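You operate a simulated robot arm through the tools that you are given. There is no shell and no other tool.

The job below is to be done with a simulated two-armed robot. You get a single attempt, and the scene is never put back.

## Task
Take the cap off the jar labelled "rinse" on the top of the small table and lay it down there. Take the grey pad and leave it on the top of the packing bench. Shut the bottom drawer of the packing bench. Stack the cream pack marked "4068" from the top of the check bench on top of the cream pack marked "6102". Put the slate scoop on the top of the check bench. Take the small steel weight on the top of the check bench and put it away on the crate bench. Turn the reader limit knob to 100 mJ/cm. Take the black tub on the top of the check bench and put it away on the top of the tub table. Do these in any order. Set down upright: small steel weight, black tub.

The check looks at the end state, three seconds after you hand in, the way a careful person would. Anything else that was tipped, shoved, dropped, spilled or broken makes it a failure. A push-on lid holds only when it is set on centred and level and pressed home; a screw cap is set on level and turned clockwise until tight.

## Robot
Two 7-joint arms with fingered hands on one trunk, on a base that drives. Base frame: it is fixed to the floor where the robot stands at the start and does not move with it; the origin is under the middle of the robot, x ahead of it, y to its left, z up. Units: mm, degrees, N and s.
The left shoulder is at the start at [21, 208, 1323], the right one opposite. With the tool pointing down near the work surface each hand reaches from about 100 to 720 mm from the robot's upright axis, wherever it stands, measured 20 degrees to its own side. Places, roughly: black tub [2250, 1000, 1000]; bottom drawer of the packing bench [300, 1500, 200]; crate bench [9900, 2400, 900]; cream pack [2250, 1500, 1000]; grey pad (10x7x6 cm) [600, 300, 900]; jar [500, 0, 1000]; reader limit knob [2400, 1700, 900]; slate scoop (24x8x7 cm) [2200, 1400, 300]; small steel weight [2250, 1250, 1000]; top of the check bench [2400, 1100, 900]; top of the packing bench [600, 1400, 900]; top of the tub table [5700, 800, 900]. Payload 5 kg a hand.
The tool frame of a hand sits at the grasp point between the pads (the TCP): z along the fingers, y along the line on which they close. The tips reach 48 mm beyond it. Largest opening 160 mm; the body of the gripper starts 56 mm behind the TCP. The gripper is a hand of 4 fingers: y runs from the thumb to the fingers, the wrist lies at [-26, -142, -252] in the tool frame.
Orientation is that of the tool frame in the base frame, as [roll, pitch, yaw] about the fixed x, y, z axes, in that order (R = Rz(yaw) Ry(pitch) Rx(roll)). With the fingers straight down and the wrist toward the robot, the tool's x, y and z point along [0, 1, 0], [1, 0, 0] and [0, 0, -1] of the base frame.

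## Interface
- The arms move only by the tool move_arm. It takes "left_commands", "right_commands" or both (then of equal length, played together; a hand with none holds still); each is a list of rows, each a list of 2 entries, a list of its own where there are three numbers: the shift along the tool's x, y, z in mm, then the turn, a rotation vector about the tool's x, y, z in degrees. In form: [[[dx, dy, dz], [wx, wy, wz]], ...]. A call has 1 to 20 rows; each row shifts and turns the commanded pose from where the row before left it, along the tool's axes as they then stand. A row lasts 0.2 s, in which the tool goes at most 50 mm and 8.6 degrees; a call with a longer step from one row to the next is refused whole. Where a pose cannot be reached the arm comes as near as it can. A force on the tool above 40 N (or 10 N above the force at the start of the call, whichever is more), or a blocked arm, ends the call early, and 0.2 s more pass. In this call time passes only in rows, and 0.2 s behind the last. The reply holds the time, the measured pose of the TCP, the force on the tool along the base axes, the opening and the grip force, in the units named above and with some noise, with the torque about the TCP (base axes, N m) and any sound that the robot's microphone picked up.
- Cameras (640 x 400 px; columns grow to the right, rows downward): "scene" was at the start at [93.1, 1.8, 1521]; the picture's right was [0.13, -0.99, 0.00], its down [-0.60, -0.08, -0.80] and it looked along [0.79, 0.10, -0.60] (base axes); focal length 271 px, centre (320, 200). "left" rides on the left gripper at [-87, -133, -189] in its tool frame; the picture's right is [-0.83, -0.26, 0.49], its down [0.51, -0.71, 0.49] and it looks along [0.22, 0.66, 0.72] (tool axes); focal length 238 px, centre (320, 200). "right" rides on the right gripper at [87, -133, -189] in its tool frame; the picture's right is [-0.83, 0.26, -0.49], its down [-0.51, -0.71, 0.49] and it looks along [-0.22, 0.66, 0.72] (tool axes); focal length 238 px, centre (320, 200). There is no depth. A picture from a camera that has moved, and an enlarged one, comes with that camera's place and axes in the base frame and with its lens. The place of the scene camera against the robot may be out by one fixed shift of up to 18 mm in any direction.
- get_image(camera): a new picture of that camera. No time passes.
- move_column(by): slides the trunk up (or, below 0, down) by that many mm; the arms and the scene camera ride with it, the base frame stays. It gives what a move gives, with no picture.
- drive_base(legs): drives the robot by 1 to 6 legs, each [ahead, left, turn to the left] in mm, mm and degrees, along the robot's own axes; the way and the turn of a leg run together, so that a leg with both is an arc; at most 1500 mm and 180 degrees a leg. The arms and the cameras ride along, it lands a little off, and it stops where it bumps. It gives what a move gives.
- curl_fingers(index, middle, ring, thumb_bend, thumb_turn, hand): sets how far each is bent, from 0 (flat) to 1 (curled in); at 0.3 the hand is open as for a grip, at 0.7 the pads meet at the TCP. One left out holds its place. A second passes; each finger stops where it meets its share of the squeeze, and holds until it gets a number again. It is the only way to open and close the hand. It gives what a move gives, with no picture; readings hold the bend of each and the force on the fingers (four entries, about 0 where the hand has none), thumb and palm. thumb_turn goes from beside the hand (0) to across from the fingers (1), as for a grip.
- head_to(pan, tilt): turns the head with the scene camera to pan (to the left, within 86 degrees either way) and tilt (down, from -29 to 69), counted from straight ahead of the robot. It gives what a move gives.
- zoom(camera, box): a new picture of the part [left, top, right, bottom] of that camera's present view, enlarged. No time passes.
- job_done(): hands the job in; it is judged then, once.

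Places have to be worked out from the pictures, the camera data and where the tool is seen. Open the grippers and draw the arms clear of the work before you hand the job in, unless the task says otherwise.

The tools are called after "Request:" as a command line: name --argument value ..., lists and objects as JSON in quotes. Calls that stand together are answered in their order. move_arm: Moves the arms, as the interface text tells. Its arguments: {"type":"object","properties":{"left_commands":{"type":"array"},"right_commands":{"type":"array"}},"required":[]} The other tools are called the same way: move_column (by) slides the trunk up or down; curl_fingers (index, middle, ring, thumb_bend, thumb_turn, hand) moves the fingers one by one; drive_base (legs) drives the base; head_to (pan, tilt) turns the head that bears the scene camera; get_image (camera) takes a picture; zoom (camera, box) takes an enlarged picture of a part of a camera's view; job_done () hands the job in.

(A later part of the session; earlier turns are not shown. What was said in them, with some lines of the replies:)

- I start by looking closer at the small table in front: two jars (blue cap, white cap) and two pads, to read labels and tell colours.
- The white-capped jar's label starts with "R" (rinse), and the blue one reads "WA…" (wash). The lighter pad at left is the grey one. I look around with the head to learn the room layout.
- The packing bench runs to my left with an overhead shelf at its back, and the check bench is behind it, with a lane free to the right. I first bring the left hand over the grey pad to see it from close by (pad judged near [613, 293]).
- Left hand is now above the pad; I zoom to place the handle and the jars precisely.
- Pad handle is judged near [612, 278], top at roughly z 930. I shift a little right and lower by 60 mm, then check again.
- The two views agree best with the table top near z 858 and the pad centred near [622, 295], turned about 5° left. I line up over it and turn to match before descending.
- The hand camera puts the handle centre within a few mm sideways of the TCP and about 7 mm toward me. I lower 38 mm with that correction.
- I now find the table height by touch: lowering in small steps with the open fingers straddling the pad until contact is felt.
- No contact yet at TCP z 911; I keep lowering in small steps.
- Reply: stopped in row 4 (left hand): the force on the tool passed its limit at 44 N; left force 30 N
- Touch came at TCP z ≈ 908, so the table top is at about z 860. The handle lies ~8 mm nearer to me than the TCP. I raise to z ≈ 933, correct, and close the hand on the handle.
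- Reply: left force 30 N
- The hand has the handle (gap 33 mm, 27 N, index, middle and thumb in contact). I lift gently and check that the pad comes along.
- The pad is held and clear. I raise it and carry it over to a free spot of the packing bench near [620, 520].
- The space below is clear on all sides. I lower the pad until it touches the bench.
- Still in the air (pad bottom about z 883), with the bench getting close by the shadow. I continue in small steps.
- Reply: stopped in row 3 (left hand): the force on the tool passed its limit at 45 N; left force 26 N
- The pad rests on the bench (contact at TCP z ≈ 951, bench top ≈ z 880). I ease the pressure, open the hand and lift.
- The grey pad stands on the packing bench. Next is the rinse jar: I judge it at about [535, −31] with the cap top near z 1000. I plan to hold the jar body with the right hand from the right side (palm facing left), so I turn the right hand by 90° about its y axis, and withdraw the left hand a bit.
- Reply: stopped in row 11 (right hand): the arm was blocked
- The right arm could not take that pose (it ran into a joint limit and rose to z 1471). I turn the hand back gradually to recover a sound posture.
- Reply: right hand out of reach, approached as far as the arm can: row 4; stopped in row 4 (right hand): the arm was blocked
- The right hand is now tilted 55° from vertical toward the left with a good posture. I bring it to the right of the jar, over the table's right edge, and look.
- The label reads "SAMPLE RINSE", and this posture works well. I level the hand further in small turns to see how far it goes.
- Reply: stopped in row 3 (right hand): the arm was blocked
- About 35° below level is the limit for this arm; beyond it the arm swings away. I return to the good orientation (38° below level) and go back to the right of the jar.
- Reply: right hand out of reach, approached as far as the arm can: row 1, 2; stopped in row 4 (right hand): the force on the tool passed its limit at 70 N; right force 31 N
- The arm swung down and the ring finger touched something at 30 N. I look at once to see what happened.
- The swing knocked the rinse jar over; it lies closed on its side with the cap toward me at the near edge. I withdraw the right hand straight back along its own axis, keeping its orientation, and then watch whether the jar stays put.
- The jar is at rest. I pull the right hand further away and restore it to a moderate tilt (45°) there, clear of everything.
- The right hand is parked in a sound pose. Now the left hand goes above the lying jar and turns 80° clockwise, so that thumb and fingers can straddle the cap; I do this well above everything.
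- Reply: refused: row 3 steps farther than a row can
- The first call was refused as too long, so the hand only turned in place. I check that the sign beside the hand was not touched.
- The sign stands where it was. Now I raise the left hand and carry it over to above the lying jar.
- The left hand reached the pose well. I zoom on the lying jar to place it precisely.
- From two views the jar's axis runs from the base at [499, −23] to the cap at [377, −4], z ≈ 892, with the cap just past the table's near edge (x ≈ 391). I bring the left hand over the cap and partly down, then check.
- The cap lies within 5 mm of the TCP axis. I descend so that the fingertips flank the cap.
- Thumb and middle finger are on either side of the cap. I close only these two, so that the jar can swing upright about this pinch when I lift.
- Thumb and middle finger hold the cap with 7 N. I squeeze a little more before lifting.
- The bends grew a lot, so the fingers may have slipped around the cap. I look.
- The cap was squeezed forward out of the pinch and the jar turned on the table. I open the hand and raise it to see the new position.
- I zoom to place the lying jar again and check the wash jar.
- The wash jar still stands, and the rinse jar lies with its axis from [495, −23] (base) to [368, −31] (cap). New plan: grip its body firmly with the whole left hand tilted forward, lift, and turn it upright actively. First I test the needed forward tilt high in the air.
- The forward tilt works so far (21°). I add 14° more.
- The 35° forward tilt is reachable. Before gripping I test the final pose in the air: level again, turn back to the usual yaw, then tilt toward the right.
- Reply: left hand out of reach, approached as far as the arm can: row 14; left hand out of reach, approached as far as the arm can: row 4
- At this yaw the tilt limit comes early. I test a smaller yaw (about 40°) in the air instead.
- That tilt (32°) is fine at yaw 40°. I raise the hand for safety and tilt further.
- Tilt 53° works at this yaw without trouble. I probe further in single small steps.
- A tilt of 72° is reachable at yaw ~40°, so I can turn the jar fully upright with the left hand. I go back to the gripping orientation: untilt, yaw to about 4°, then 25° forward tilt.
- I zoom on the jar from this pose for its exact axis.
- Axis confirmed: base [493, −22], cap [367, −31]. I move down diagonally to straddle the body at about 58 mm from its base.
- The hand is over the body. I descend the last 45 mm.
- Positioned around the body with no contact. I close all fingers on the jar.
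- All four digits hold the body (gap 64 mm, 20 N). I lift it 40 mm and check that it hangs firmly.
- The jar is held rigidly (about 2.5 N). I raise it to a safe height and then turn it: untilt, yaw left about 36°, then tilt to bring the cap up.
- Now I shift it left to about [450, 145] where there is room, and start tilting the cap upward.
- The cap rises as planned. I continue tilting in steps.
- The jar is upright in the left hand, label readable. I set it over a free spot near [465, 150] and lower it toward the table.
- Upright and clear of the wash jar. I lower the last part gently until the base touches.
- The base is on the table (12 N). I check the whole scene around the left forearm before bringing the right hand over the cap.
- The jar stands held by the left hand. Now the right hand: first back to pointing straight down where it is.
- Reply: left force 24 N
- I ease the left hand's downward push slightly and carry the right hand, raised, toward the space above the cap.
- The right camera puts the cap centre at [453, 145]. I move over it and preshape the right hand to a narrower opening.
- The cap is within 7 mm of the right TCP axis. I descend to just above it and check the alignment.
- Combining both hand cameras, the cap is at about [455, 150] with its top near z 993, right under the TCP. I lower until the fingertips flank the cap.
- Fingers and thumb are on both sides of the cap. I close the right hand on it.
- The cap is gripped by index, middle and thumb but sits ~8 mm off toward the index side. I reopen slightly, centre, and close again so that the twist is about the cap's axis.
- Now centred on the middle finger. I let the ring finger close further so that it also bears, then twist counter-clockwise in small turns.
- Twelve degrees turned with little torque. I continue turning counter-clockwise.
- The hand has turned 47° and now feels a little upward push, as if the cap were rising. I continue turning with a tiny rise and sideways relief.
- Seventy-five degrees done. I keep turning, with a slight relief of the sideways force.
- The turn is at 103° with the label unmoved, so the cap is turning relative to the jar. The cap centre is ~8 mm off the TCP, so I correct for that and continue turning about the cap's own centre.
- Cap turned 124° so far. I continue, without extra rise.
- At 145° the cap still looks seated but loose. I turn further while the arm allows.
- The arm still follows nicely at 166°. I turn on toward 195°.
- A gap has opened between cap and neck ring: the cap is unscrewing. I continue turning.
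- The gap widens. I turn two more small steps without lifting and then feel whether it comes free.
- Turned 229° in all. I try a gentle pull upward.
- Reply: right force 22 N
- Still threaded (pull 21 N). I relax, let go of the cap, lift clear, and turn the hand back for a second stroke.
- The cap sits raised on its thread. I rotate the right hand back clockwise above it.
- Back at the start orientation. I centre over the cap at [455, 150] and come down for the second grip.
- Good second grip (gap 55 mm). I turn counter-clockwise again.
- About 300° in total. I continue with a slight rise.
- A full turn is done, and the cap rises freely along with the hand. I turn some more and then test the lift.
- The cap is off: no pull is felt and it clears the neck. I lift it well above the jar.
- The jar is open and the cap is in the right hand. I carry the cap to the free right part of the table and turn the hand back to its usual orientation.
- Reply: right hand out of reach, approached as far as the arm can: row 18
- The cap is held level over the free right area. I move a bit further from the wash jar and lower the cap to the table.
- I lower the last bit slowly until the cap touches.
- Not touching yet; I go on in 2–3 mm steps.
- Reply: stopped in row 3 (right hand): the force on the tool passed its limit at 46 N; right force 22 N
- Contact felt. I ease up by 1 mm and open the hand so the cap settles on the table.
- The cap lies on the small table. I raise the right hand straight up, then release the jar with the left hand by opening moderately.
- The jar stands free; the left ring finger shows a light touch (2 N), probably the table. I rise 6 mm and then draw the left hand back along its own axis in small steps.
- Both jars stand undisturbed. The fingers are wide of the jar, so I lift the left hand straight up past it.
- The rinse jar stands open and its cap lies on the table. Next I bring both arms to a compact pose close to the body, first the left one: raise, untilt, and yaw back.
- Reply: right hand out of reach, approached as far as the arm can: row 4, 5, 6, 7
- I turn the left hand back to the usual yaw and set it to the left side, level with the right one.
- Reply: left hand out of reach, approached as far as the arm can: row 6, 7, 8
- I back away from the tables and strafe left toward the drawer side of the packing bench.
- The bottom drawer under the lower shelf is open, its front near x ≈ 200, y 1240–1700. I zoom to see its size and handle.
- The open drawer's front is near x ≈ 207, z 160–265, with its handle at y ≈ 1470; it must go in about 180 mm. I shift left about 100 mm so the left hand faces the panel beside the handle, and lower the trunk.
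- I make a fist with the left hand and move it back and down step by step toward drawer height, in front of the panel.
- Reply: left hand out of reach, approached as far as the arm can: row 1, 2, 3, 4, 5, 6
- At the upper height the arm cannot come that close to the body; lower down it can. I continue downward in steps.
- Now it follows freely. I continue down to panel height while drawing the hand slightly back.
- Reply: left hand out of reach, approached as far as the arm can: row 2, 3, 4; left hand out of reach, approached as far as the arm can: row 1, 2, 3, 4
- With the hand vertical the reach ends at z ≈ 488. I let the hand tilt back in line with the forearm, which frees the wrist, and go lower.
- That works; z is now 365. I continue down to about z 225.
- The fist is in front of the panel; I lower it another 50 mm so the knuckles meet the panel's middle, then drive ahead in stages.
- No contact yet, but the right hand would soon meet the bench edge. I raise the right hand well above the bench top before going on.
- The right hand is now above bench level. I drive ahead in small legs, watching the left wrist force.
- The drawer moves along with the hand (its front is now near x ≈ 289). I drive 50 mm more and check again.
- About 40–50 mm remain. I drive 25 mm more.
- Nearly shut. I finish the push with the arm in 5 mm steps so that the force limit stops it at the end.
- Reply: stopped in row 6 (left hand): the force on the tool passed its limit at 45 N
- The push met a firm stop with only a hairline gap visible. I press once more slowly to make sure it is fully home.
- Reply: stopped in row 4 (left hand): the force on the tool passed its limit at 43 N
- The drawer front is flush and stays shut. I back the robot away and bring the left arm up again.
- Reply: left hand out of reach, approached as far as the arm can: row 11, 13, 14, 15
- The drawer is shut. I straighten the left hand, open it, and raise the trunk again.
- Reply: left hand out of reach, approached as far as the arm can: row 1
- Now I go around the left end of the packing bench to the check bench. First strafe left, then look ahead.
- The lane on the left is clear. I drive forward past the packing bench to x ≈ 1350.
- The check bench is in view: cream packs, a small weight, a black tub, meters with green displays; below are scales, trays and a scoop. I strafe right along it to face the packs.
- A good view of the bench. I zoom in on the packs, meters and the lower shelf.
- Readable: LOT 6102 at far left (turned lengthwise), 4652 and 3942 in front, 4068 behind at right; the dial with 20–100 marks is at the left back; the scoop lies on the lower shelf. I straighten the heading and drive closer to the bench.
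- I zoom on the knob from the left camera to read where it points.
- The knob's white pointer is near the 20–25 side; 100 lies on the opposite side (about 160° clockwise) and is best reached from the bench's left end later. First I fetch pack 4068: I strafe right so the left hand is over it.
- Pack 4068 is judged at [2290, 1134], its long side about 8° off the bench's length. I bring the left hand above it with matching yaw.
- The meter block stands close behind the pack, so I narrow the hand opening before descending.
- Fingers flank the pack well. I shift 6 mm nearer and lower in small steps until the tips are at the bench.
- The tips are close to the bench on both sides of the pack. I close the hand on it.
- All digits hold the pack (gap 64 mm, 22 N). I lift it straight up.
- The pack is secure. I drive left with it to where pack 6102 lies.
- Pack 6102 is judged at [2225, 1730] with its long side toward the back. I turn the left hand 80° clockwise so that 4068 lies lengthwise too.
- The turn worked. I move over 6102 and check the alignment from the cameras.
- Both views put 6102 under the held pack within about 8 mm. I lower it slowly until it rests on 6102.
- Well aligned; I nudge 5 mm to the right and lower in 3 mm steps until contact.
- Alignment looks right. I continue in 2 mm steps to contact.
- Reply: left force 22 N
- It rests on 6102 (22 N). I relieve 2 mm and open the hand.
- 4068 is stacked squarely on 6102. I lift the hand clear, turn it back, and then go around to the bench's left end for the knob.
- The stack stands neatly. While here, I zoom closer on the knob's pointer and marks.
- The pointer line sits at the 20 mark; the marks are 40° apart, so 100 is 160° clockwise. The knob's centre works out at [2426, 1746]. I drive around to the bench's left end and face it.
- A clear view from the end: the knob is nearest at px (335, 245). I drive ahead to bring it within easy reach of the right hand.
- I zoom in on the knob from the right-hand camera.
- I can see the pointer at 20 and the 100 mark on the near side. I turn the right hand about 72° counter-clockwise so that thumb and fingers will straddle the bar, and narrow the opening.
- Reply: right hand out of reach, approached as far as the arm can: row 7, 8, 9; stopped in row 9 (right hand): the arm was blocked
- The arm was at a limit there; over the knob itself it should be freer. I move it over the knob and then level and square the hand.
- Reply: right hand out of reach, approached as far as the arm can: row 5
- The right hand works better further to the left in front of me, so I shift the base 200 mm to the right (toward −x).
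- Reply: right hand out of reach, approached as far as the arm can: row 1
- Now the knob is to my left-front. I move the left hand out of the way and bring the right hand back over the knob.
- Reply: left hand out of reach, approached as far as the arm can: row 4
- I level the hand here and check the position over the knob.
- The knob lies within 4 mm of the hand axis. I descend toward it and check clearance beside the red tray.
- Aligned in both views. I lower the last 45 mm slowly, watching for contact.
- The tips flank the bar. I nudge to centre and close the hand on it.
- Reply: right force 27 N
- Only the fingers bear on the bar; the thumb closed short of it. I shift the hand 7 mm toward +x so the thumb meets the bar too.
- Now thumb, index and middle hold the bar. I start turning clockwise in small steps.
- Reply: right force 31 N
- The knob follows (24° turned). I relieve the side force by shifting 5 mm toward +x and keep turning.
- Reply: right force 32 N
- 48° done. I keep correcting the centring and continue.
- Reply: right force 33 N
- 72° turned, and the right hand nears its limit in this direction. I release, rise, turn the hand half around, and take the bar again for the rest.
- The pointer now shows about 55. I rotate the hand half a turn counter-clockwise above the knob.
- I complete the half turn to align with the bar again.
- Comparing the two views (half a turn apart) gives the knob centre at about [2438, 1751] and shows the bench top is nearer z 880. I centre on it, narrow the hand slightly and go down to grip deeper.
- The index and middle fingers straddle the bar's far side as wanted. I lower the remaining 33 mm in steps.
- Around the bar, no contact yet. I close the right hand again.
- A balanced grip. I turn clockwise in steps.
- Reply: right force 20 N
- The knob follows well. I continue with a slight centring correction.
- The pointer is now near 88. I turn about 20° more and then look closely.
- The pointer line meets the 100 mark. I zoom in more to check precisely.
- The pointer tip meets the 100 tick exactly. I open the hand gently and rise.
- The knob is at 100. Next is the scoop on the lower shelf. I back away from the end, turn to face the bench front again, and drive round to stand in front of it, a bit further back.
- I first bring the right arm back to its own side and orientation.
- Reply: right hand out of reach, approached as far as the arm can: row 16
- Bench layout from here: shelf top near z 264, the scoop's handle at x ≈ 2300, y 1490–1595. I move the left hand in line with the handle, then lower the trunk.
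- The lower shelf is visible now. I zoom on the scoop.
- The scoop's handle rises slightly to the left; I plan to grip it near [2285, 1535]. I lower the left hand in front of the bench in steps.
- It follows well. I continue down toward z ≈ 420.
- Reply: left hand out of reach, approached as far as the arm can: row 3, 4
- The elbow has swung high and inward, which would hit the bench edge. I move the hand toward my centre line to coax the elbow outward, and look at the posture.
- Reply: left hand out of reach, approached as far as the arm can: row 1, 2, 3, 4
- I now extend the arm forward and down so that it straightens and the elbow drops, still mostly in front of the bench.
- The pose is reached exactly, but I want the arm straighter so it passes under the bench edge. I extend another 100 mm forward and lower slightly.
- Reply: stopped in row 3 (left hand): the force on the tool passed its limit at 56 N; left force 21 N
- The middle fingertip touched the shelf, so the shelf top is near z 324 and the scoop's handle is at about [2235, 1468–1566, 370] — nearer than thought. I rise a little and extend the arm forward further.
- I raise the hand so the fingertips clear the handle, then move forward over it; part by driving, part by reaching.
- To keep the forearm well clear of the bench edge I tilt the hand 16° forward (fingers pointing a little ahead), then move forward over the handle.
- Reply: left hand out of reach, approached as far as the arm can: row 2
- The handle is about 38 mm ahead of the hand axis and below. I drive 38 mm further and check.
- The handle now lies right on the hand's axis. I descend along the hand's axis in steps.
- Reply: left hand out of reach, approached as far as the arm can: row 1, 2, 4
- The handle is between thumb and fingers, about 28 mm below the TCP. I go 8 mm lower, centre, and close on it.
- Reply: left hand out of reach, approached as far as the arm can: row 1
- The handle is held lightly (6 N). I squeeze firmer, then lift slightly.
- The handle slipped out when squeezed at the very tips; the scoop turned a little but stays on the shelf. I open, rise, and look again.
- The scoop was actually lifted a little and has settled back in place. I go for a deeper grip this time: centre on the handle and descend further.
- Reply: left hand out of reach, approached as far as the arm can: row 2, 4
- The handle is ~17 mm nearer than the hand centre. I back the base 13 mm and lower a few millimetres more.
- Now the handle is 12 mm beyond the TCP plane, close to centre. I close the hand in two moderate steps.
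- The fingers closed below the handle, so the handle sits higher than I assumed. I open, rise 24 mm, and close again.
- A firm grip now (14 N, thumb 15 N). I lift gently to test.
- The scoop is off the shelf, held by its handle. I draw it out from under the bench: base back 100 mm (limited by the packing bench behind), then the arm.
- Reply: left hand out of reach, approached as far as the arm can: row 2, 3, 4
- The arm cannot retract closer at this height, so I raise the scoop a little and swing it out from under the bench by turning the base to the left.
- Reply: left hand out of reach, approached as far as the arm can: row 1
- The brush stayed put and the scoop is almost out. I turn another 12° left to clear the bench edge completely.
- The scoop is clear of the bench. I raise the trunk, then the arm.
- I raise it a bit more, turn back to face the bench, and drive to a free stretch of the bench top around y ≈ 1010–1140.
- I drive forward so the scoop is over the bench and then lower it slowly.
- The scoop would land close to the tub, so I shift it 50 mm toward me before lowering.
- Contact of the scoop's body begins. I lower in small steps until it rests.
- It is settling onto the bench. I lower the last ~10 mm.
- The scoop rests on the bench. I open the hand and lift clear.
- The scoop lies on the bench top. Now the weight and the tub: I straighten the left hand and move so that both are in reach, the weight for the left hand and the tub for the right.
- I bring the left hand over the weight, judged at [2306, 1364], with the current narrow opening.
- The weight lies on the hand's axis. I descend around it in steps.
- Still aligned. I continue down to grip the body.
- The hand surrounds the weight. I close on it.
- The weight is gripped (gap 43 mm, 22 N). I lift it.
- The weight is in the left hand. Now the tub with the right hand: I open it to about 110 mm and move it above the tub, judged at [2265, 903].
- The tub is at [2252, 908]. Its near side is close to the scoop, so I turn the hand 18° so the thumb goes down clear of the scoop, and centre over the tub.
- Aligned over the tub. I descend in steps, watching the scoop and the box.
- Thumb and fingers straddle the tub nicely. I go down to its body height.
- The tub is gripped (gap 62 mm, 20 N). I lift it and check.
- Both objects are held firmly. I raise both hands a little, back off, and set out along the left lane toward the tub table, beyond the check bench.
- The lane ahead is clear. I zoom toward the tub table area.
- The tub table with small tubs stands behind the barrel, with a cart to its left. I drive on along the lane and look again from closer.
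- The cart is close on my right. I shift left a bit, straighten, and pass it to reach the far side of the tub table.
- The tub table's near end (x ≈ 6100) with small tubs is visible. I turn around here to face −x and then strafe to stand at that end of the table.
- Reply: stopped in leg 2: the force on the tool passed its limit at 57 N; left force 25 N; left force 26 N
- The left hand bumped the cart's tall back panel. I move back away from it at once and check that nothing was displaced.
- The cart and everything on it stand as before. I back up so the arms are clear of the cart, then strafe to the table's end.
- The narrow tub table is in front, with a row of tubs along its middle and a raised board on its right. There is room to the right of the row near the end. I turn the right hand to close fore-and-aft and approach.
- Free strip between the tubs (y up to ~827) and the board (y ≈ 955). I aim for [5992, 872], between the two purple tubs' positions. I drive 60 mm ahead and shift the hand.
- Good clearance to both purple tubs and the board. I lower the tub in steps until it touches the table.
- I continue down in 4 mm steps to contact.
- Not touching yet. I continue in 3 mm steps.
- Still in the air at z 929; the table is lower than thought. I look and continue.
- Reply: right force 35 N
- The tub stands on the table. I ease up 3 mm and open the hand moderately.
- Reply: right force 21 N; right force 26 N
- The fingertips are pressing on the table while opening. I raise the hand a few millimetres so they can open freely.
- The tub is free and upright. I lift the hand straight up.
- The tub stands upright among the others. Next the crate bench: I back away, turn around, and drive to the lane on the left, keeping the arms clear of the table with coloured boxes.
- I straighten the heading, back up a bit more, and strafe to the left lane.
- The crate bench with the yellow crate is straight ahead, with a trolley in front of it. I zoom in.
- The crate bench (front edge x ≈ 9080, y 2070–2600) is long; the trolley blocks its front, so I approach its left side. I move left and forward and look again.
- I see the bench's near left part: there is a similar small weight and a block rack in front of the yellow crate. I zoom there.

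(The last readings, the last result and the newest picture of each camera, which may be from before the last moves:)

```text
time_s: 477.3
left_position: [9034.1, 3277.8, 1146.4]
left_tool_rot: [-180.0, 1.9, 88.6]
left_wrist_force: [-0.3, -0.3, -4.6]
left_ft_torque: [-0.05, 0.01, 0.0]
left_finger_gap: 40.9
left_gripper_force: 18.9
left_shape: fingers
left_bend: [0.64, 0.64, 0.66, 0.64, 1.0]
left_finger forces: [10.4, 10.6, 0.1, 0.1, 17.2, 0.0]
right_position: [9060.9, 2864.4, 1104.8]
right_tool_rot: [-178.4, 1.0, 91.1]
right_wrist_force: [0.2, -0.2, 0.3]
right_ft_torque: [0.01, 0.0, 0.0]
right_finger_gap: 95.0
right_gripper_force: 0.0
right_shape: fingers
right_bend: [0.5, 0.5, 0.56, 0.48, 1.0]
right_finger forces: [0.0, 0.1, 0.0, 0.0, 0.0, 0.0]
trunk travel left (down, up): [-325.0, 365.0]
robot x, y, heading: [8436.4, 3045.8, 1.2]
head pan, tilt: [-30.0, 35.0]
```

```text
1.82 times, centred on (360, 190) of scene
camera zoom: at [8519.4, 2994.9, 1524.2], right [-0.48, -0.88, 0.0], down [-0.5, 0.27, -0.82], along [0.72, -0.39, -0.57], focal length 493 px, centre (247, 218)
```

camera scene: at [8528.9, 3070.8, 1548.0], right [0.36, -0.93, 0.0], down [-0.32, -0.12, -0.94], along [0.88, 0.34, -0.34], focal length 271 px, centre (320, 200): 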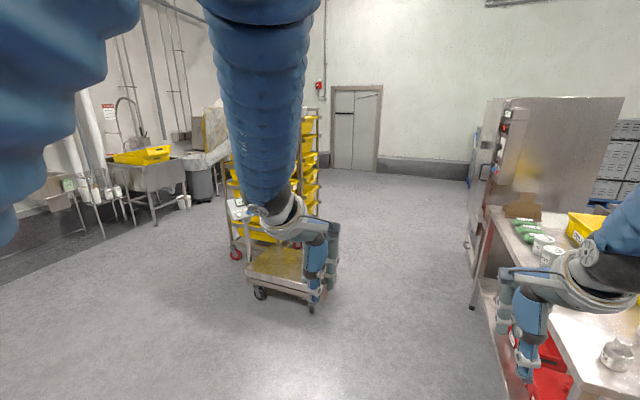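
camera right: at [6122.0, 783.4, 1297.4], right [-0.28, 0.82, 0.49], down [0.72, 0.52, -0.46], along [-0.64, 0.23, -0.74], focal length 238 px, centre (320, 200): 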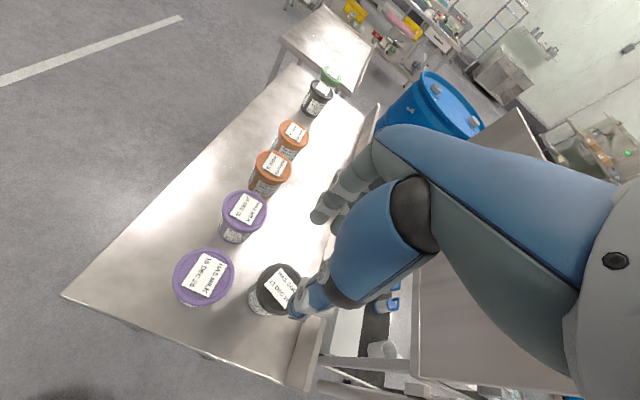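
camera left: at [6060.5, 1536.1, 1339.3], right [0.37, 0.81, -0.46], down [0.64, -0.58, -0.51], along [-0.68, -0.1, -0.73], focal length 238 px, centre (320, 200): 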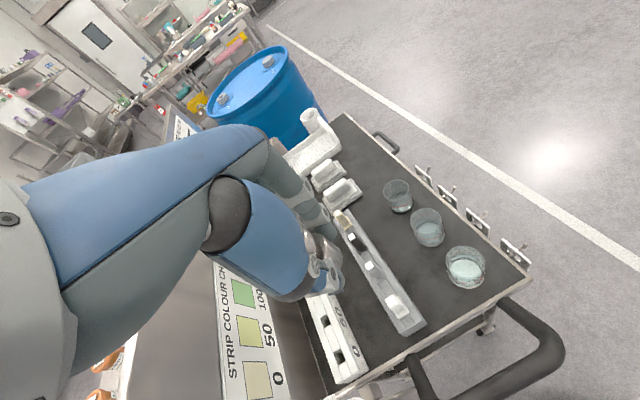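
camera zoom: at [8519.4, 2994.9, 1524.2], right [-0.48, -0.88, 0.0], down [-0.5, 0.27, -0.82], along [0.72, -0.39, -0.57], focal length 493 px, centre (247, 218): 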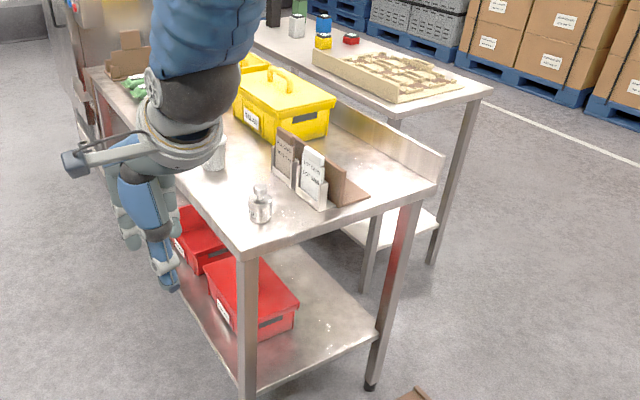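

The free strip on the bench's left side, around [9450, 2530], between that weight and a white cup, suits well. I turn to face the bench's side, keep back while sliding along, and then approach.

Request:
drive_base --legs '[[0, 0, -91], [-250, 0, 0], [0, 800, 0]]'

Request:
head_to --pan 10 --tilt 40

Request:
get_image --camera "scene"

```text
time_s: 486.9
left_position: [9452.3, 2709.7, 1146.4]
left_tool_rot: [-179.9, 1.9, -1.7]
left_wrist_force: [1.5, 0.3, -4.5]
left_ft_torque: [0.02, 0.06, -0.01]
left_finger_gap: 40.4
left_gripper_force: 19.4
left_shape: fingers
left_bend: [0.64, 0.64, 0.66, 0.64, 1.0]
left_finger forces: [10.4, 10.4, 0.1, 0.1, 16.9, 0.1]
right_position: [9039.1, 2683.5, 1102.5]
right_tool_rot: [-178.4, 1.0, 0.9]
right_wrist_force: [0.1, 0.0, 0.1]
right_ft_torque: [0.04, 0.02, -0.04]
right_finger_gap: 94.9
right_gripper_force: 0.0
right_shape: fingers
right_bend: [0.5, 0.5, 0.56, 0.48, 1.0]
right_finger forces: [0.0, 0.1, 0.0, 0.1, 0.1, 0.0]
trunk travel left (down, up): [-325.0, 365.0]
robot x, y, heading: [9223.8, 3307.1, -88.7]
head pan, tilt: [-30.0, 35.0]
```

```text
time_s: 487.9
left_position: [9452.1, 2711.2, 1147.3]
left_tool_rot: [180.0, 1.9, -1.7]
left_wrist_force: [0.8, 0.5, -4.3]
left_ft_torque: [0.01, 0.05, -0.02]
left_finger_gap: 40.7
left_gripper_force: 18.8
left_shape: fingers
left_bend: [0.64, 0.64, 0.66, 0.64, 1.0]
left_finger forces: [10.5, 10.4, 0.1, 0.1, 16.9, 0.1]
right_position: [9039.5, 2683.1, 1103.9]
right_tool_rot: [-178.4, 1.0, 0.8]
right_wrist_force: [0.1, 0.1, -0.2]
right_ft_torque: [-0.04, 0.05, 0.02]
right_finger_gap: 95.0
right_gripper_force: 0.1
right_shape: fingers
right_bend: [0.5, 0.5, 0.56, 0.48, 1.0]
right_finger forces: [0.1, 0.1, 0.1, 0.0, 0.0, 0.0]
trunk travel left (down, up): [-325.0, 365.0]
robot x, y, heading: [9225.9, 3312.8, -88.6]
head pan, tilt: [10.0, 40.0]
```

```text
taken
camera scene: at [9238.3, 3205.8, 1516.7], right [-0.98, -0.19, 0.0], down [-0.12, 0.63, -0.77], along [0.15, -0.75, -0.64], focal length 271 px, centre (320, 200)
```

scene: 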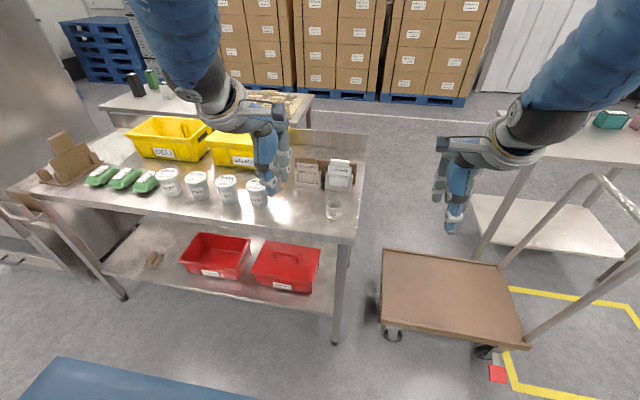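

The gap between the last white cup (x ≈ 9614) and the other weight (x ≈ 9328) is free. I drive forward so the held weight is above [9465, 2530].

Request:
drive_base --legs '[[0, 15, -1.2], [172, 0, 0]]'

Request:
get_image --camera "scene"

Request:
get_image --camera "left"

```text
time_s: 489.8
left_position: [9453.1, 2534.9, 1145.4]
left_tool_rot: [-179.9, 1.9, -3.0]
left_wrist_force: [0.9, -0.7, -5.3]
left_ft_torque: [0.06, 0.04, -0.01]
left_finger_gap: 40.7
left_gripper_force: 19.3
left_shape: fingers
left_bend: [0.64, 0.64, 0.66, 0.64, 1.0]
left_finger forces: [10.6, 10.4, 0.0, 0.1, 17.1, 0.0]
right_position: [9041.2, 2516.2, 1102.4]
right_tool_rot: [-178.3, 1.0, -0.5]
right_wrist_force: [-0.3, 0.2, -0.2]
right_ft_torque: [0.08, 0.02, 0.01]
right_finger_gap: 95.0
right_gripper_force: 0.0
right_shape: fingers
right_bend: [0.5, 0.5, 0.56, 0.48, 1.0]
right_finger forces: [0.0, 0.0, 0.1, 0.1, 0.0, 0.0]
trunk travel left (down, up): [-325.0, 365.0]
robot x, y, heading: [9241.6, 3144.7, -90.2]
head pan, tilt: [10.0, 40.0]
```

```text
taken
camera scene: at [9250.4, 3034.5, 1516.5], right [-0.99, -0.17, 0.0], down [-0.11, 0.63, -0.76], along [0.13, -0.75, -0.64], focal length 271 px, centre (320, 200)
```

scene: 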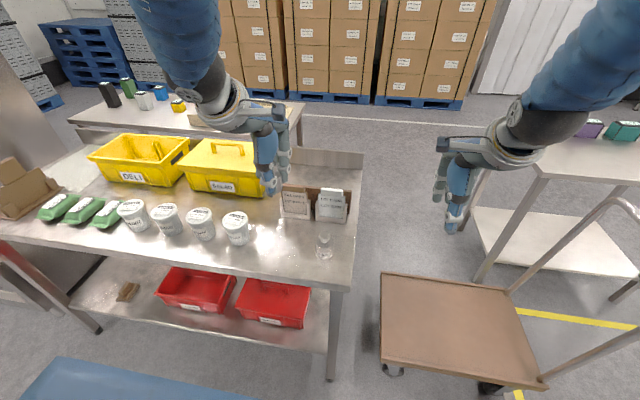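

```text
taken
camera left: at [9380.1, 2670.7, 1338.1], right [-0.84, 0.3, -0.46], down [0.53, 0.68, -0.51], along [0.16, -0.66, -0.73], focal length 238 px, centre (320, 200)
```

left: 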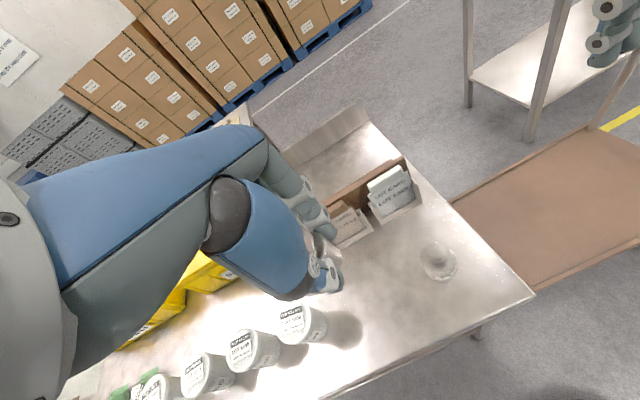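

The landing spot is clear all round. I lower the weight.

Request:
move_arm --left_commands '[[[6, 0, 40], [0, 0, 0]], [[6, 0, 40], [0, 0, 0]], [[0, 0, 40], [0, 0, 0]], [[0, 0, 25], [0, 0, 0]]]'

Request:
get_image --camera "left"

Request:
zoom --camera "scene" --box '[180, 140, 380, 290]'

```text
time_s: 490.8
left_position: [9460.6, 2533.6, 1002.3]
left_tool_rot: [-180.0, 1.9, -2.9]
left_wrist_force: [0.2, -1.8, -4.6]
left_ft_torque: [0.14, 0.03, -0.06]
left_finger_gap: 40.8
left_gripper_force: 19.5
left_shape: fingers
left_bend: [0.64, 0.64, 0.66, 0.64, 1.0]
left_finger forces: [10.6, 10.7, 0.0, 0.0, 17.0, 0.0]
right_position: [9040.2, 2517.2, 1102.6]
right_tool_rot: [-178.3, 1.1, -0.3]
right_wrist_force: [-0.4, -0.6, -1.4]
right_ft_torque: [0.08, 0.02, 0.03]
right_finger_gap: 95.0
right_gripper_force: 0.0
right_shape: fingers
right_bend: [0.5, 0.5, 0.56, 0.48, 1.0]
right_finger forces: [0.0, 0.1, 0.1, 0.0, 0.0, 0.0]
trunk travel left (down, up): [-325.0, 365.0]
robot x, y, heading: [9238.9, 3141.5, -90.2]
head pan, tilt: [10.0, 40.0]
```

```text
taken
camera left: at [9386.9, 2670.4, 1193.7], right [-0.84, 0.3, -0.46], down [0.53, 0.68, -0.51], along [0.16, -0.66, -0.73], focal length 238 px, centre (320, 200)
```

left: 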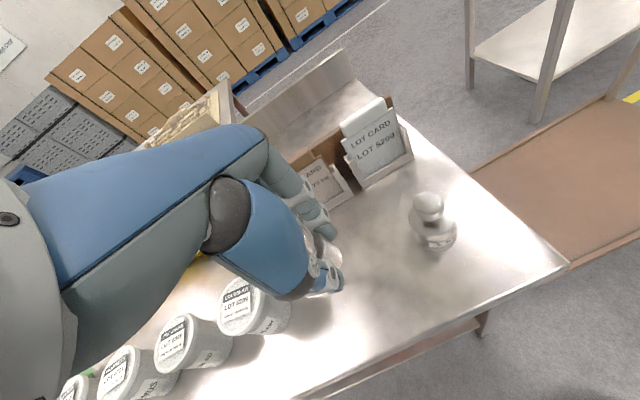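

```text
2.67 times, centred on (280, 215) of scene
camera zoom: at [9250.6, 3034.8, 1516.5], right [-0.99, -0.17, 0.0], down [-0.11, 0.63, -0.77], along [0.13, -0.75, -0.64], focal length 723 px, centre (427, 160)
```

zoom: 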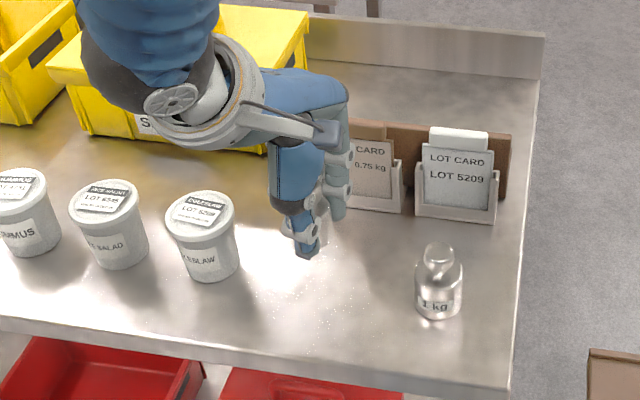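

Clear. I lower further in decreasing steps to contact.

Request:
move_arm --left_commands '[[[0, 0, 25], [0, 0, 0]], [[0, 0, 15], [0, 0, 0]], [[0, 0, 6], [0, 0, 0]], [[0, 0, 4], [0, 0, 0]], [[0, 0, 3], [0, 0, 0]], [[0, 0, 3], [0, 0, 0]], [[0, 0, 3], [0, 0, 0]], [[0, 0, 3], [0, 0, 0]], [[0, 0, 3], [0, 0, 0]]]'

Request:
zoom --camera "scene" --box '[180, 140, 380, 290]'

```text
time_s: 492.8
left_position: [9458.1, 2535.5, 936.4]
left_tool_rot: [180.0, 2.0, -3.0]
left_wrist_force: [-0.2, -0.9, -4.9]
left_ft_torque: [-0.02, 0.03, 0.0]
left_finger_gap: 40.7
left_gripper_force: 19.5
left_shape: fingers
left_bend: [0.64, 0.64, 0.66, 0.64, 1.0]
left_finger forces: [10.5, 10.6, 0.0, 0.0, 17.1, 0.1]
right_position: [9039.4, 2518.6, 1103.1]
right_tool_rot: [-178.5, 0.9, -0.6]
right_wrist_force: [0.1, 0.4, 0.6]
right_ft_torque: [0.0, 0.02, -0.01]
right_finger_gap: 94.9
right_gripper_force: 0.0
right_shape: fingers
right_bend: [0.5, 0.5, 0.56, 0.48, 1.0]
right_finger forces: [0.1, 0.1, 0.0, 0.0, 0.1, 0.0]
trunk travel left (down, up): [-325.0, 365.0]
robot x, y, heading: [9238.8, 3137.4, -90.1]
head pan, tilt: [10.0, 40.0]
```

```text
2.67 times, centred on (280, 215) of scene
camera zoom: at [9250.4, 3036.0, 1516.6], right [-0.99, -0.17, 0.0], down [-0.11, 0.63, -0.77], along [0.13, -0.75, -0.64], focal length 723 px, centre (427, 160)
```

zoom: 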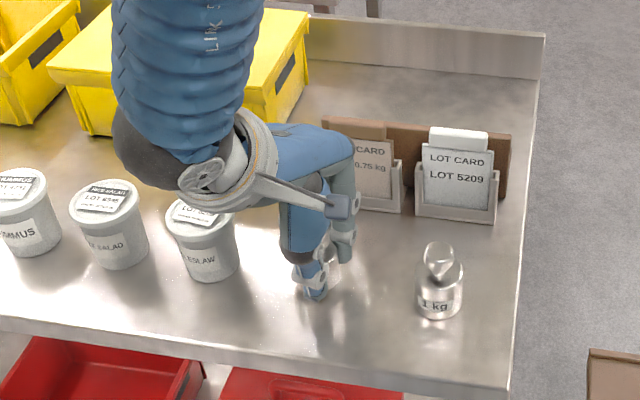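

Not yet in contact. I continue in 3 mm steps.

Request:
move_arm --left_commands '[[[0, 0, 3], [0, 0, 0]], [[0, 0, 3], [0, 0, 0]], [[0, 0, 3], [0, 0, 0]], [[0, 0, 3], [0, 0, 0]], [[0, 0, 3], [0, 0, 0]], [[0, 0, 3], [0, 0, 0]], [[0, 0, 3], [0, 0, 0]], [[0, 0, 3], [0, 0, 0]]]'

Request:
zoom --camera "scene" --box '[180, 140, 380, 290]'

```text
time_s: 494.6
left_position: [9456.6, 2534.2, 915.9]
left_tool_rot: [179.6, 1.9, -2.9]
left_wrist_force: [4.0, 3.1, 34.4]
left_ft_torque: [0.23, -0.23, 0.12]
left_finger_gap: 39.6
left_gripper_force: 25.6
left_shape: fingers
left_bend: [0.65, 0.64, 0.66, 0.64, 1.0]
left_finger forces: [11.0, 15.3, 0.0, 0.0, 24.8, 0.0]
right_position: [9039.6, 2520.2, 1105.0]
right_tool_rot: [-178.5, 0.9, -0.4]
right_wrist_force: [0.0, -0.5, -0.5]
right_ft_torque: [0.0, -0.01, 0.03]
right_finger_gap: 95.0
right_gripper_force: 0.0
right_shape: fingers
right_bend: [0.5, 0.5, 0.56, 0.48, 1.0]
right_finger forces: [0.1, 0.0, 0.0, 0.1, 0.0, 0.0]
trunk travel left (down, up): [-325.0, 365.0]
robot x, y, heading: [9239.7, 3138.7, -90.3]
head pan, tilt: [10.0, 40.0]
```

```text
2.67 times, centred on (280, 215) of scene
camera zoom: at [9249.8, 3038.7, 1517.3], right [-0.99, -0.17, 0.0], down [-0.11, 0.63, -0.77], along [0.13, -0.76, -0.64], focal length 723 px, centre (427, 160)
```

zoom: 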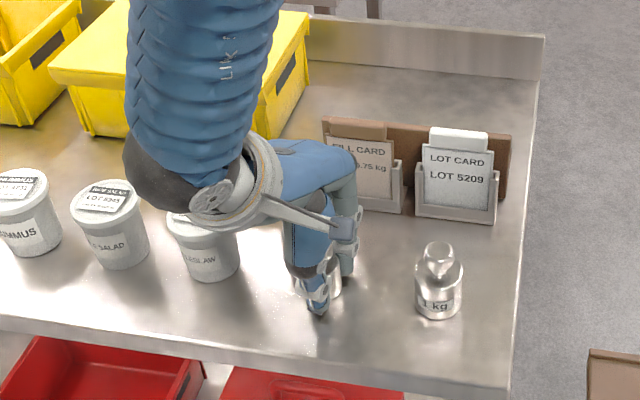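

The weight is down (34 N). I relieve a few millimetres and open the hand.

Request:
move_arm --left_commands '[[[0, 0, -4], [0, 0, 0]]]'

Request:
curl_fingers --hand "left" --index 0.56 --middle 0.56 --ring 0.56 --thumb_bend 0.54

Request:
zoom --camera "scene" --box '[240, 190, 340, 270]'

Request:
zoom --camera "left" --box '[250, 180, 420, 330]'

```text
time_s: 495.0
left_position: [9456.8, 2535.4, 917.5]
left_tool_rot: [179.9, 1.9, -3.0]
left_wrist_force: [5.4, -4.7, 19.0]
left_ft_torque: [-0.28, -0.3, 0.09]
left_finger_gap: 39.9
left_gripper_force: 24.2
left_shape: fingers
left_bend: [0.65, 0.64, 0.66, 0.64, 1.0]
left_finger forces: [11.7, 16.7, 0.1, 0.0, 19.8, 0.1]
right_position: [9040.1, 2518.5, 1103.6]
right_tool_rot: [-178.3, 0.9, -0.5]
right_wrist_force: [-0.7, -0.7, 1.1]
right_ft_torque: [0.01, 0.0, -0.02]
right_finger_gap: 95.1
right_gripper_force: 0.1
right_shape: fingers
right_bend: [0.5, 0.5, 0.56, 0.48, 1.0]
right_finger forces: [0.0, 0.0, 0.1, 0.1, 0.0, 0.0]
trunk travel left (down, up): [-325.0, 365.0]
robot x, y, heading: [9239.9, 3137.1, -90.2]
head pan, tilt: [10.0, 40.0]
```

```text
time_s: 496.0
left_position: [9455.9, 2535.7, 916.3]
left_tool_rot: [-179.9, 1.9, -3.0]
left_wrist_force: [-0.2, 1.3, 1.0]
left_ft_torque: [-0.01, -0.02, 0.01]
left_finger_gap: 70.2
left_gripper_force: 0.9
left_shape: fingers
left_bend: [0.56, 0.56, 0.56, 0.54, 1.0]
left_finger forces: [0.0, 1.2, 0.0, 0.0, 0.0, 0.1]
right_position: [9040.6, 2518.5, 1103.9]
right_tool_rot: [-178.5, 0.9, -0.4]
right_wrist_force: [0.9, 0.5, 0.4]
right_ft_torque: [0.03, -0.02, 0.03]
right_finger_gap: 94.8
right_gripper_force: 0.1
right_shape: fingers
right_bend: [0.5, 0.5, 0.56, 0.48, 1.0]
right_finger forces: [0.0, 0.0, 0.0, 0.0, 0.0, 0.0]
trunk travel left (down, up): [-325.0, 365.0]
robot x, y, heading: [9236.8, 3140.6, -90.2]
head pan, tilt: [10.0, 40.0]
```

```text
5.00 times, centred on (290, 230) of scene
camera zoom: at [9250.2, 3036.5, 1516.7], right [-0.99, -0.17, 0.0], down [-0.11, 0.63, -0.77], along [0.13, -0.75, -0.64], focal length 1355 px, centre (470, 50)
```

zoom: 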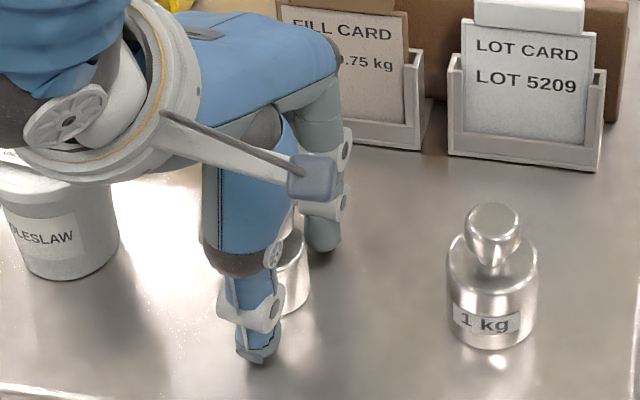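

```text
2.67 times, centred on (335, 255) of left
camera zoom: at [9383.2, 2672.5, 1107.3], right [-0.84, 0.3, -0.46], down [0.53, 0.68, -0.51], along [0.16, -0.66, -0.73], focal length 636 px, centre (280, 53)
```

zoom: 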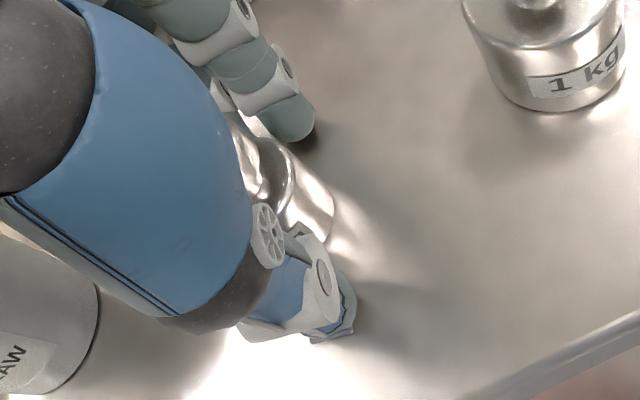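

The weight stands upright. I open a little more and lift the hand straight up.

Request:
curl_fingers --hand "left" --index 0.5 --middle 0.5 --ring 0.5 --thumb_bend 0.48

Request:
move_arm --left_commands '[[[0, 0, -8], [0, 0, 0]], [[0, 0, -15], [0, 0, 0]], [[0, 0, -25], [0, 0, 0]], [[0, 0, -40], [0, 0, 0]], [[0, 0, -45], [0, 0, 0]], [[0, 0, -45], [0, 0, 0]]]'

Request:
zoom --camera "scene" --box '[180, 140, 380, 290]'

Request:
get_image --camera "left"

```text
time_s: 497.0
left_position: [9456.9, 2535.6, 915.9]
left_tool_rot: [-180.0, 1.9, -2.9]
left_wrist_force: [0.8, 0.0, 4.9]
left_ft_torque: [-0.23, -0.1, -0.01]
left_finger_gap: 94.3
left_gripper_force: 2.3
left_shape: fingers
left_bend: [0.5, 0.5, 0.5, 0.48, 1.0]
left_finger forces: [0.0, 4.9, 0.0, 0.1, 0.0, 0.0]
right_position: [9040.4, 2518.9, 1104.3]
right_tool_rot: [-178.5, 0.9, -0.4]
right_wrist_force: [-0.2, 0.1, 0.2]
right_ft_torque: [0.0, -0.01, 0.01]
right_finger_gap: 95.1
right_gripper_force: 0.1
right_shape: fingers
right_bend: [0.5, 0.5, 0.56, 0.48, 1.0]
right_finger forces: [0.1, 0.0, 0.0, 0.0, 0.1, 0.0]
trunk travel left (down, up): [-325.0, 365.0]
robot x, y, heading: [9238.0, 3138.9, -90.3]
head pan, tilt: [10.0, 40.0]
```

```text
time_s: 498.4
left_position: [9462.1, 2534.5, 1096.1]
left_tool_rot: [-179.9, 1.9, -3.1]
left_wrist_force: [-0.9, 0.2, -0.8]
left_ft_torque: [-0.17, 0.02, 0.03]
left_finger_gap: 94.7
left_gripper_force: 0.1
left_shape: fingers
left_bend: [0.5, 0.5, 0.5, 0.48, 1.0]
left_finger forces: [0.0, 0.0, 0.0, 0.1, 0.0, 0.1]
right_position: [9038.7, 2519.4, 1104.8]
right_tool_rot: [-178.5, 1.0, -0.5]
right_wrist_force: [0.5, 1.0, 0.0]
right_ft_torque: [-0.07, -0.02, -0.03]
right_finger_gap: 95.0
right_gripper_force: 0.0
right_shape: fingers
right_bend: [0.5, 0.5, 0.56, 0.48, 1.0]
right_finger forces: [0.0, 0.0, 0.0, 0.1, 0.1, 0.0]
trunk travel left (down, up): [-325.0, 365.0]
robot x, y, heading: [9239.0, 3138.4, -90.0]
head pan, tilt: [10.0, 40.0]
```

```text
2.67 times, centred on (280, 215) of scene
camera zoom: at [9250.1, 3037.9, 1516.8], right [-0.99, -0.17, 0.0], down [-0.11, 0.63, -0.77], along [0.13, -0.76, -0.64], focal length 723 px, centre (427, 160)
```

zoom: 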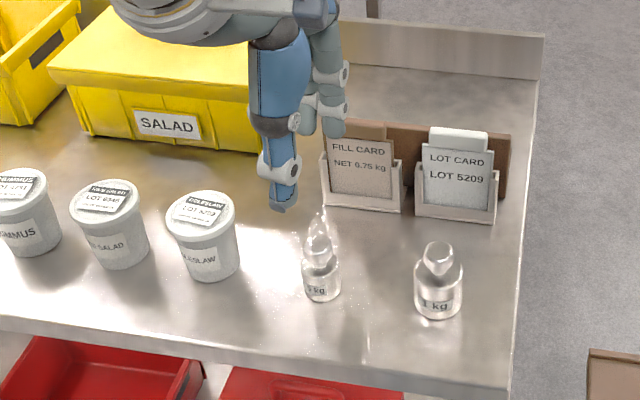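

```text
taken
camera left: at [9389.2, 2671.1, 1287.6], right [-0.84, 0.3, -0.46], down [0.53, 0.68, -0.51], along [0.16, -0.66, -0.73], focal length 238 px, centre (320, 200)
```

left: 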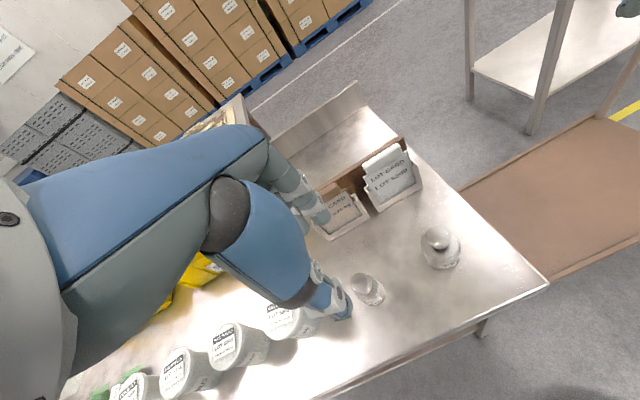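

The weight stands upright beside the 1 kg one on the crate bench. All eight parts are done. I back away from the bench and open both hands fully.

Request:
drive_base --legs '[[-280, 0, 0]]'

Request:
curl_fingers --hand "left" --index 0.3 --middle 0.3 --ring 0.3 --thumb_bend 0.3

Request:
curl_fingers --hand "right" --index 0.3 --middle 0.3 --ring 0.3 --thumb_bend 0.3

Request:
get_image --camera "scene"

```text
time_s: 500.3
left_position: [9462.2, 2817.7, 1096.5]
left_tool_rot: [-179.9, 1.9, -3.0]
left_wrist_force: [-0.2, 0.2, -0.2]
left_ft_torque: [-0.05, -0.04, 0.05]
left_finger_gap: 94.5
left_gripper_force: 0.0
left_shape: fingers
left_bend: [0.5, 0.5, 0.5, 0.48, 1.0]
left_finger forces: [0.1, 0.0, 0.1, 0.0, 0.0, 0.0]
right_position: [9039.2, 2802.6, 1104.6]
right_tool_rot: [-178.5, 1.0, -0.6]
right_wrist_force: [-1.1, 1.1, 1.3]
right_ft_torque: [-0.06, 0.01, -0.01]
right_finger_gap: 95.1
right_gripper_force: 0.0
right_shape: fingers
right_bend: [0.5, 0.5, 0.56, 0.48, 1.0]
right_finger forces: [0.0, 0.0, 0.0, 0.0, 0.1, 0.0]
trunk travel left (down, up): [-325.0, 365.0]
robot x, y, heading: [9237.8, 3420.7, -90.2]
head pan, tilt: [10.0, 40.0]
```

```text
time_s: 501.3
left_position: [9462.2, 2816.6, 1096.5]
left_tool_rot: [180.0, 1.9, -3.1]
left_wrist_force: [1.0, 0.9, 0.2]
left_ft_torque: [-0.04, 0.0, 0.02]
left_finger_gap: 169.8
left_gripper_force: 0.0
left_shape: fingers
left_bend: [0.3, 0.3, 0.3, 0.3, 0.98]
left_finger forces: [0.0, 0.1, 0.0, 0.0, 0.0, 0.1]
right_position: [9039.6, 2803.0, 1103.1]
right_tool_rot: [-178.4, 1.0, -0.6]
right_wrist_force: [0.7, -0.4, 0.3]
right_ft_torque: [0.0, -0.02, -0.01]
right_finger_gap: 94.8
right_gripper_force: 0.1
right_shape: fingers
right_bend: [0.5, 0.5, 0.56, 0.48, 1.0]
right_finger forces: [0.1, 0.0, 0.0, 0.0, 0.0, 0.0]
trunk travel left (down, up): [-325.0, 365.0]
robot x, y, heading: [9241.5, 3423.7, -90.3]
head pan, tilt: [10.0, 40.0]
```

```text
time_s: 502.3
left_position: [9461.8, 2815.4, 1095.3]
left_tool_rot: [180.0, 1.9, -3.1]
left_wrist_force: [0.2, -0.4, -0.1]
left_ft_torque: [-0.03, -0.01, 0.01]
left_finger_gap: 170.0
left_gripper_force: 0.2
left_shape: fingers
left_bend: [0.3, 0.3, 0.3, 0.3, 0.98]
left_finger forces: [0.1, 0.1, 0.1, 0.0, 0.1, 0.0]
right_position: [9040.0, 2802.9, 1104.1]
right_tool_rot: [-178.4, 1.1, -0.5]
right_wrist_force: [-0.2, -0.1, 0.4]
right_ft_torque: [-0.01, 0.01, 0.02]
right_finger_gap: 170.0
right_gripper_force: 0.0
right_shape: fingers
right_bend: [0.3, 0.3, 0.3, 0.3, 0.98]
right_finger forces: [0.0, 0.0, 0.0, 0.0, 0.0, 0.0]
trunk travel left (down, up): [-325.0, 365.0]
robot x, y, heading: [9237.8, 3425.6, -90.3]
head pan, tilt: [10.0, 40.0]
```

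```text
taken
camera scene: at [9251.3, 3320.0, 1516.7], right [-0.99, -0.17, 0.0], down [-0.11, 0.63, -0.77], along [0.13, -0.76, -0.64], focal length 271 px, centre (320, 200)
```

scene: 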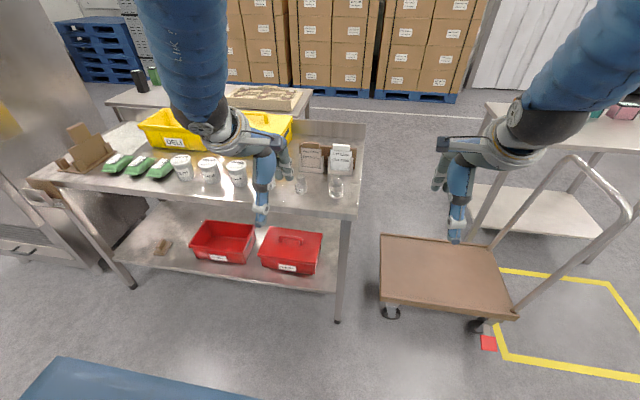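

Both hands are open and clear of the bench, and the weight stands upright on the crate bench. I hand the job in.

Request:
job_done

```text
The job is handed in.
```

I finished all eight parts and handed the job in. The result of the check isn't known yet, and I didn't drive back for a last look at the earlier stations before handing in.

| Task | Where it stands |
|---|---|
| Rinse jar | The cap is unscrewed and lying on the small table; the jar is standing open. |
| Grey pad | On the packing bench top. |
| Bottom drawer | Pushed in until it met a firm stop; the front looks flush. |
| Packs | 4068 is stacked squarely on 6102. |
| Slate scoop | On the check bench top. |
| Steel weight | Upright on the crate bench, next to the 1 kg weight already there. |
| Reader limit knob | At 100. The head camera showed the pointer on the mark; the hand camera suggested it might be 1–2 units short. |
| Black tub | Upright on the tub table, beside the row of tubs. |

Three things went wrong along the way:

- **Rinse jar knocked over:** my right arm swung into it while the cap was still on. I set it upright before opening it, and it now stands further left on the table than where it started.
- **Cart bumped:** while I carried the weight and tub past the cart beside the tub table, my left hand hit the cart's back panel. The cart and its contents looked undisturbed afterwards.
- **Scoop dropped back once:** on an early grip it lifted about 25 mm, then settled back onto the lower shelf. I saw no damage.
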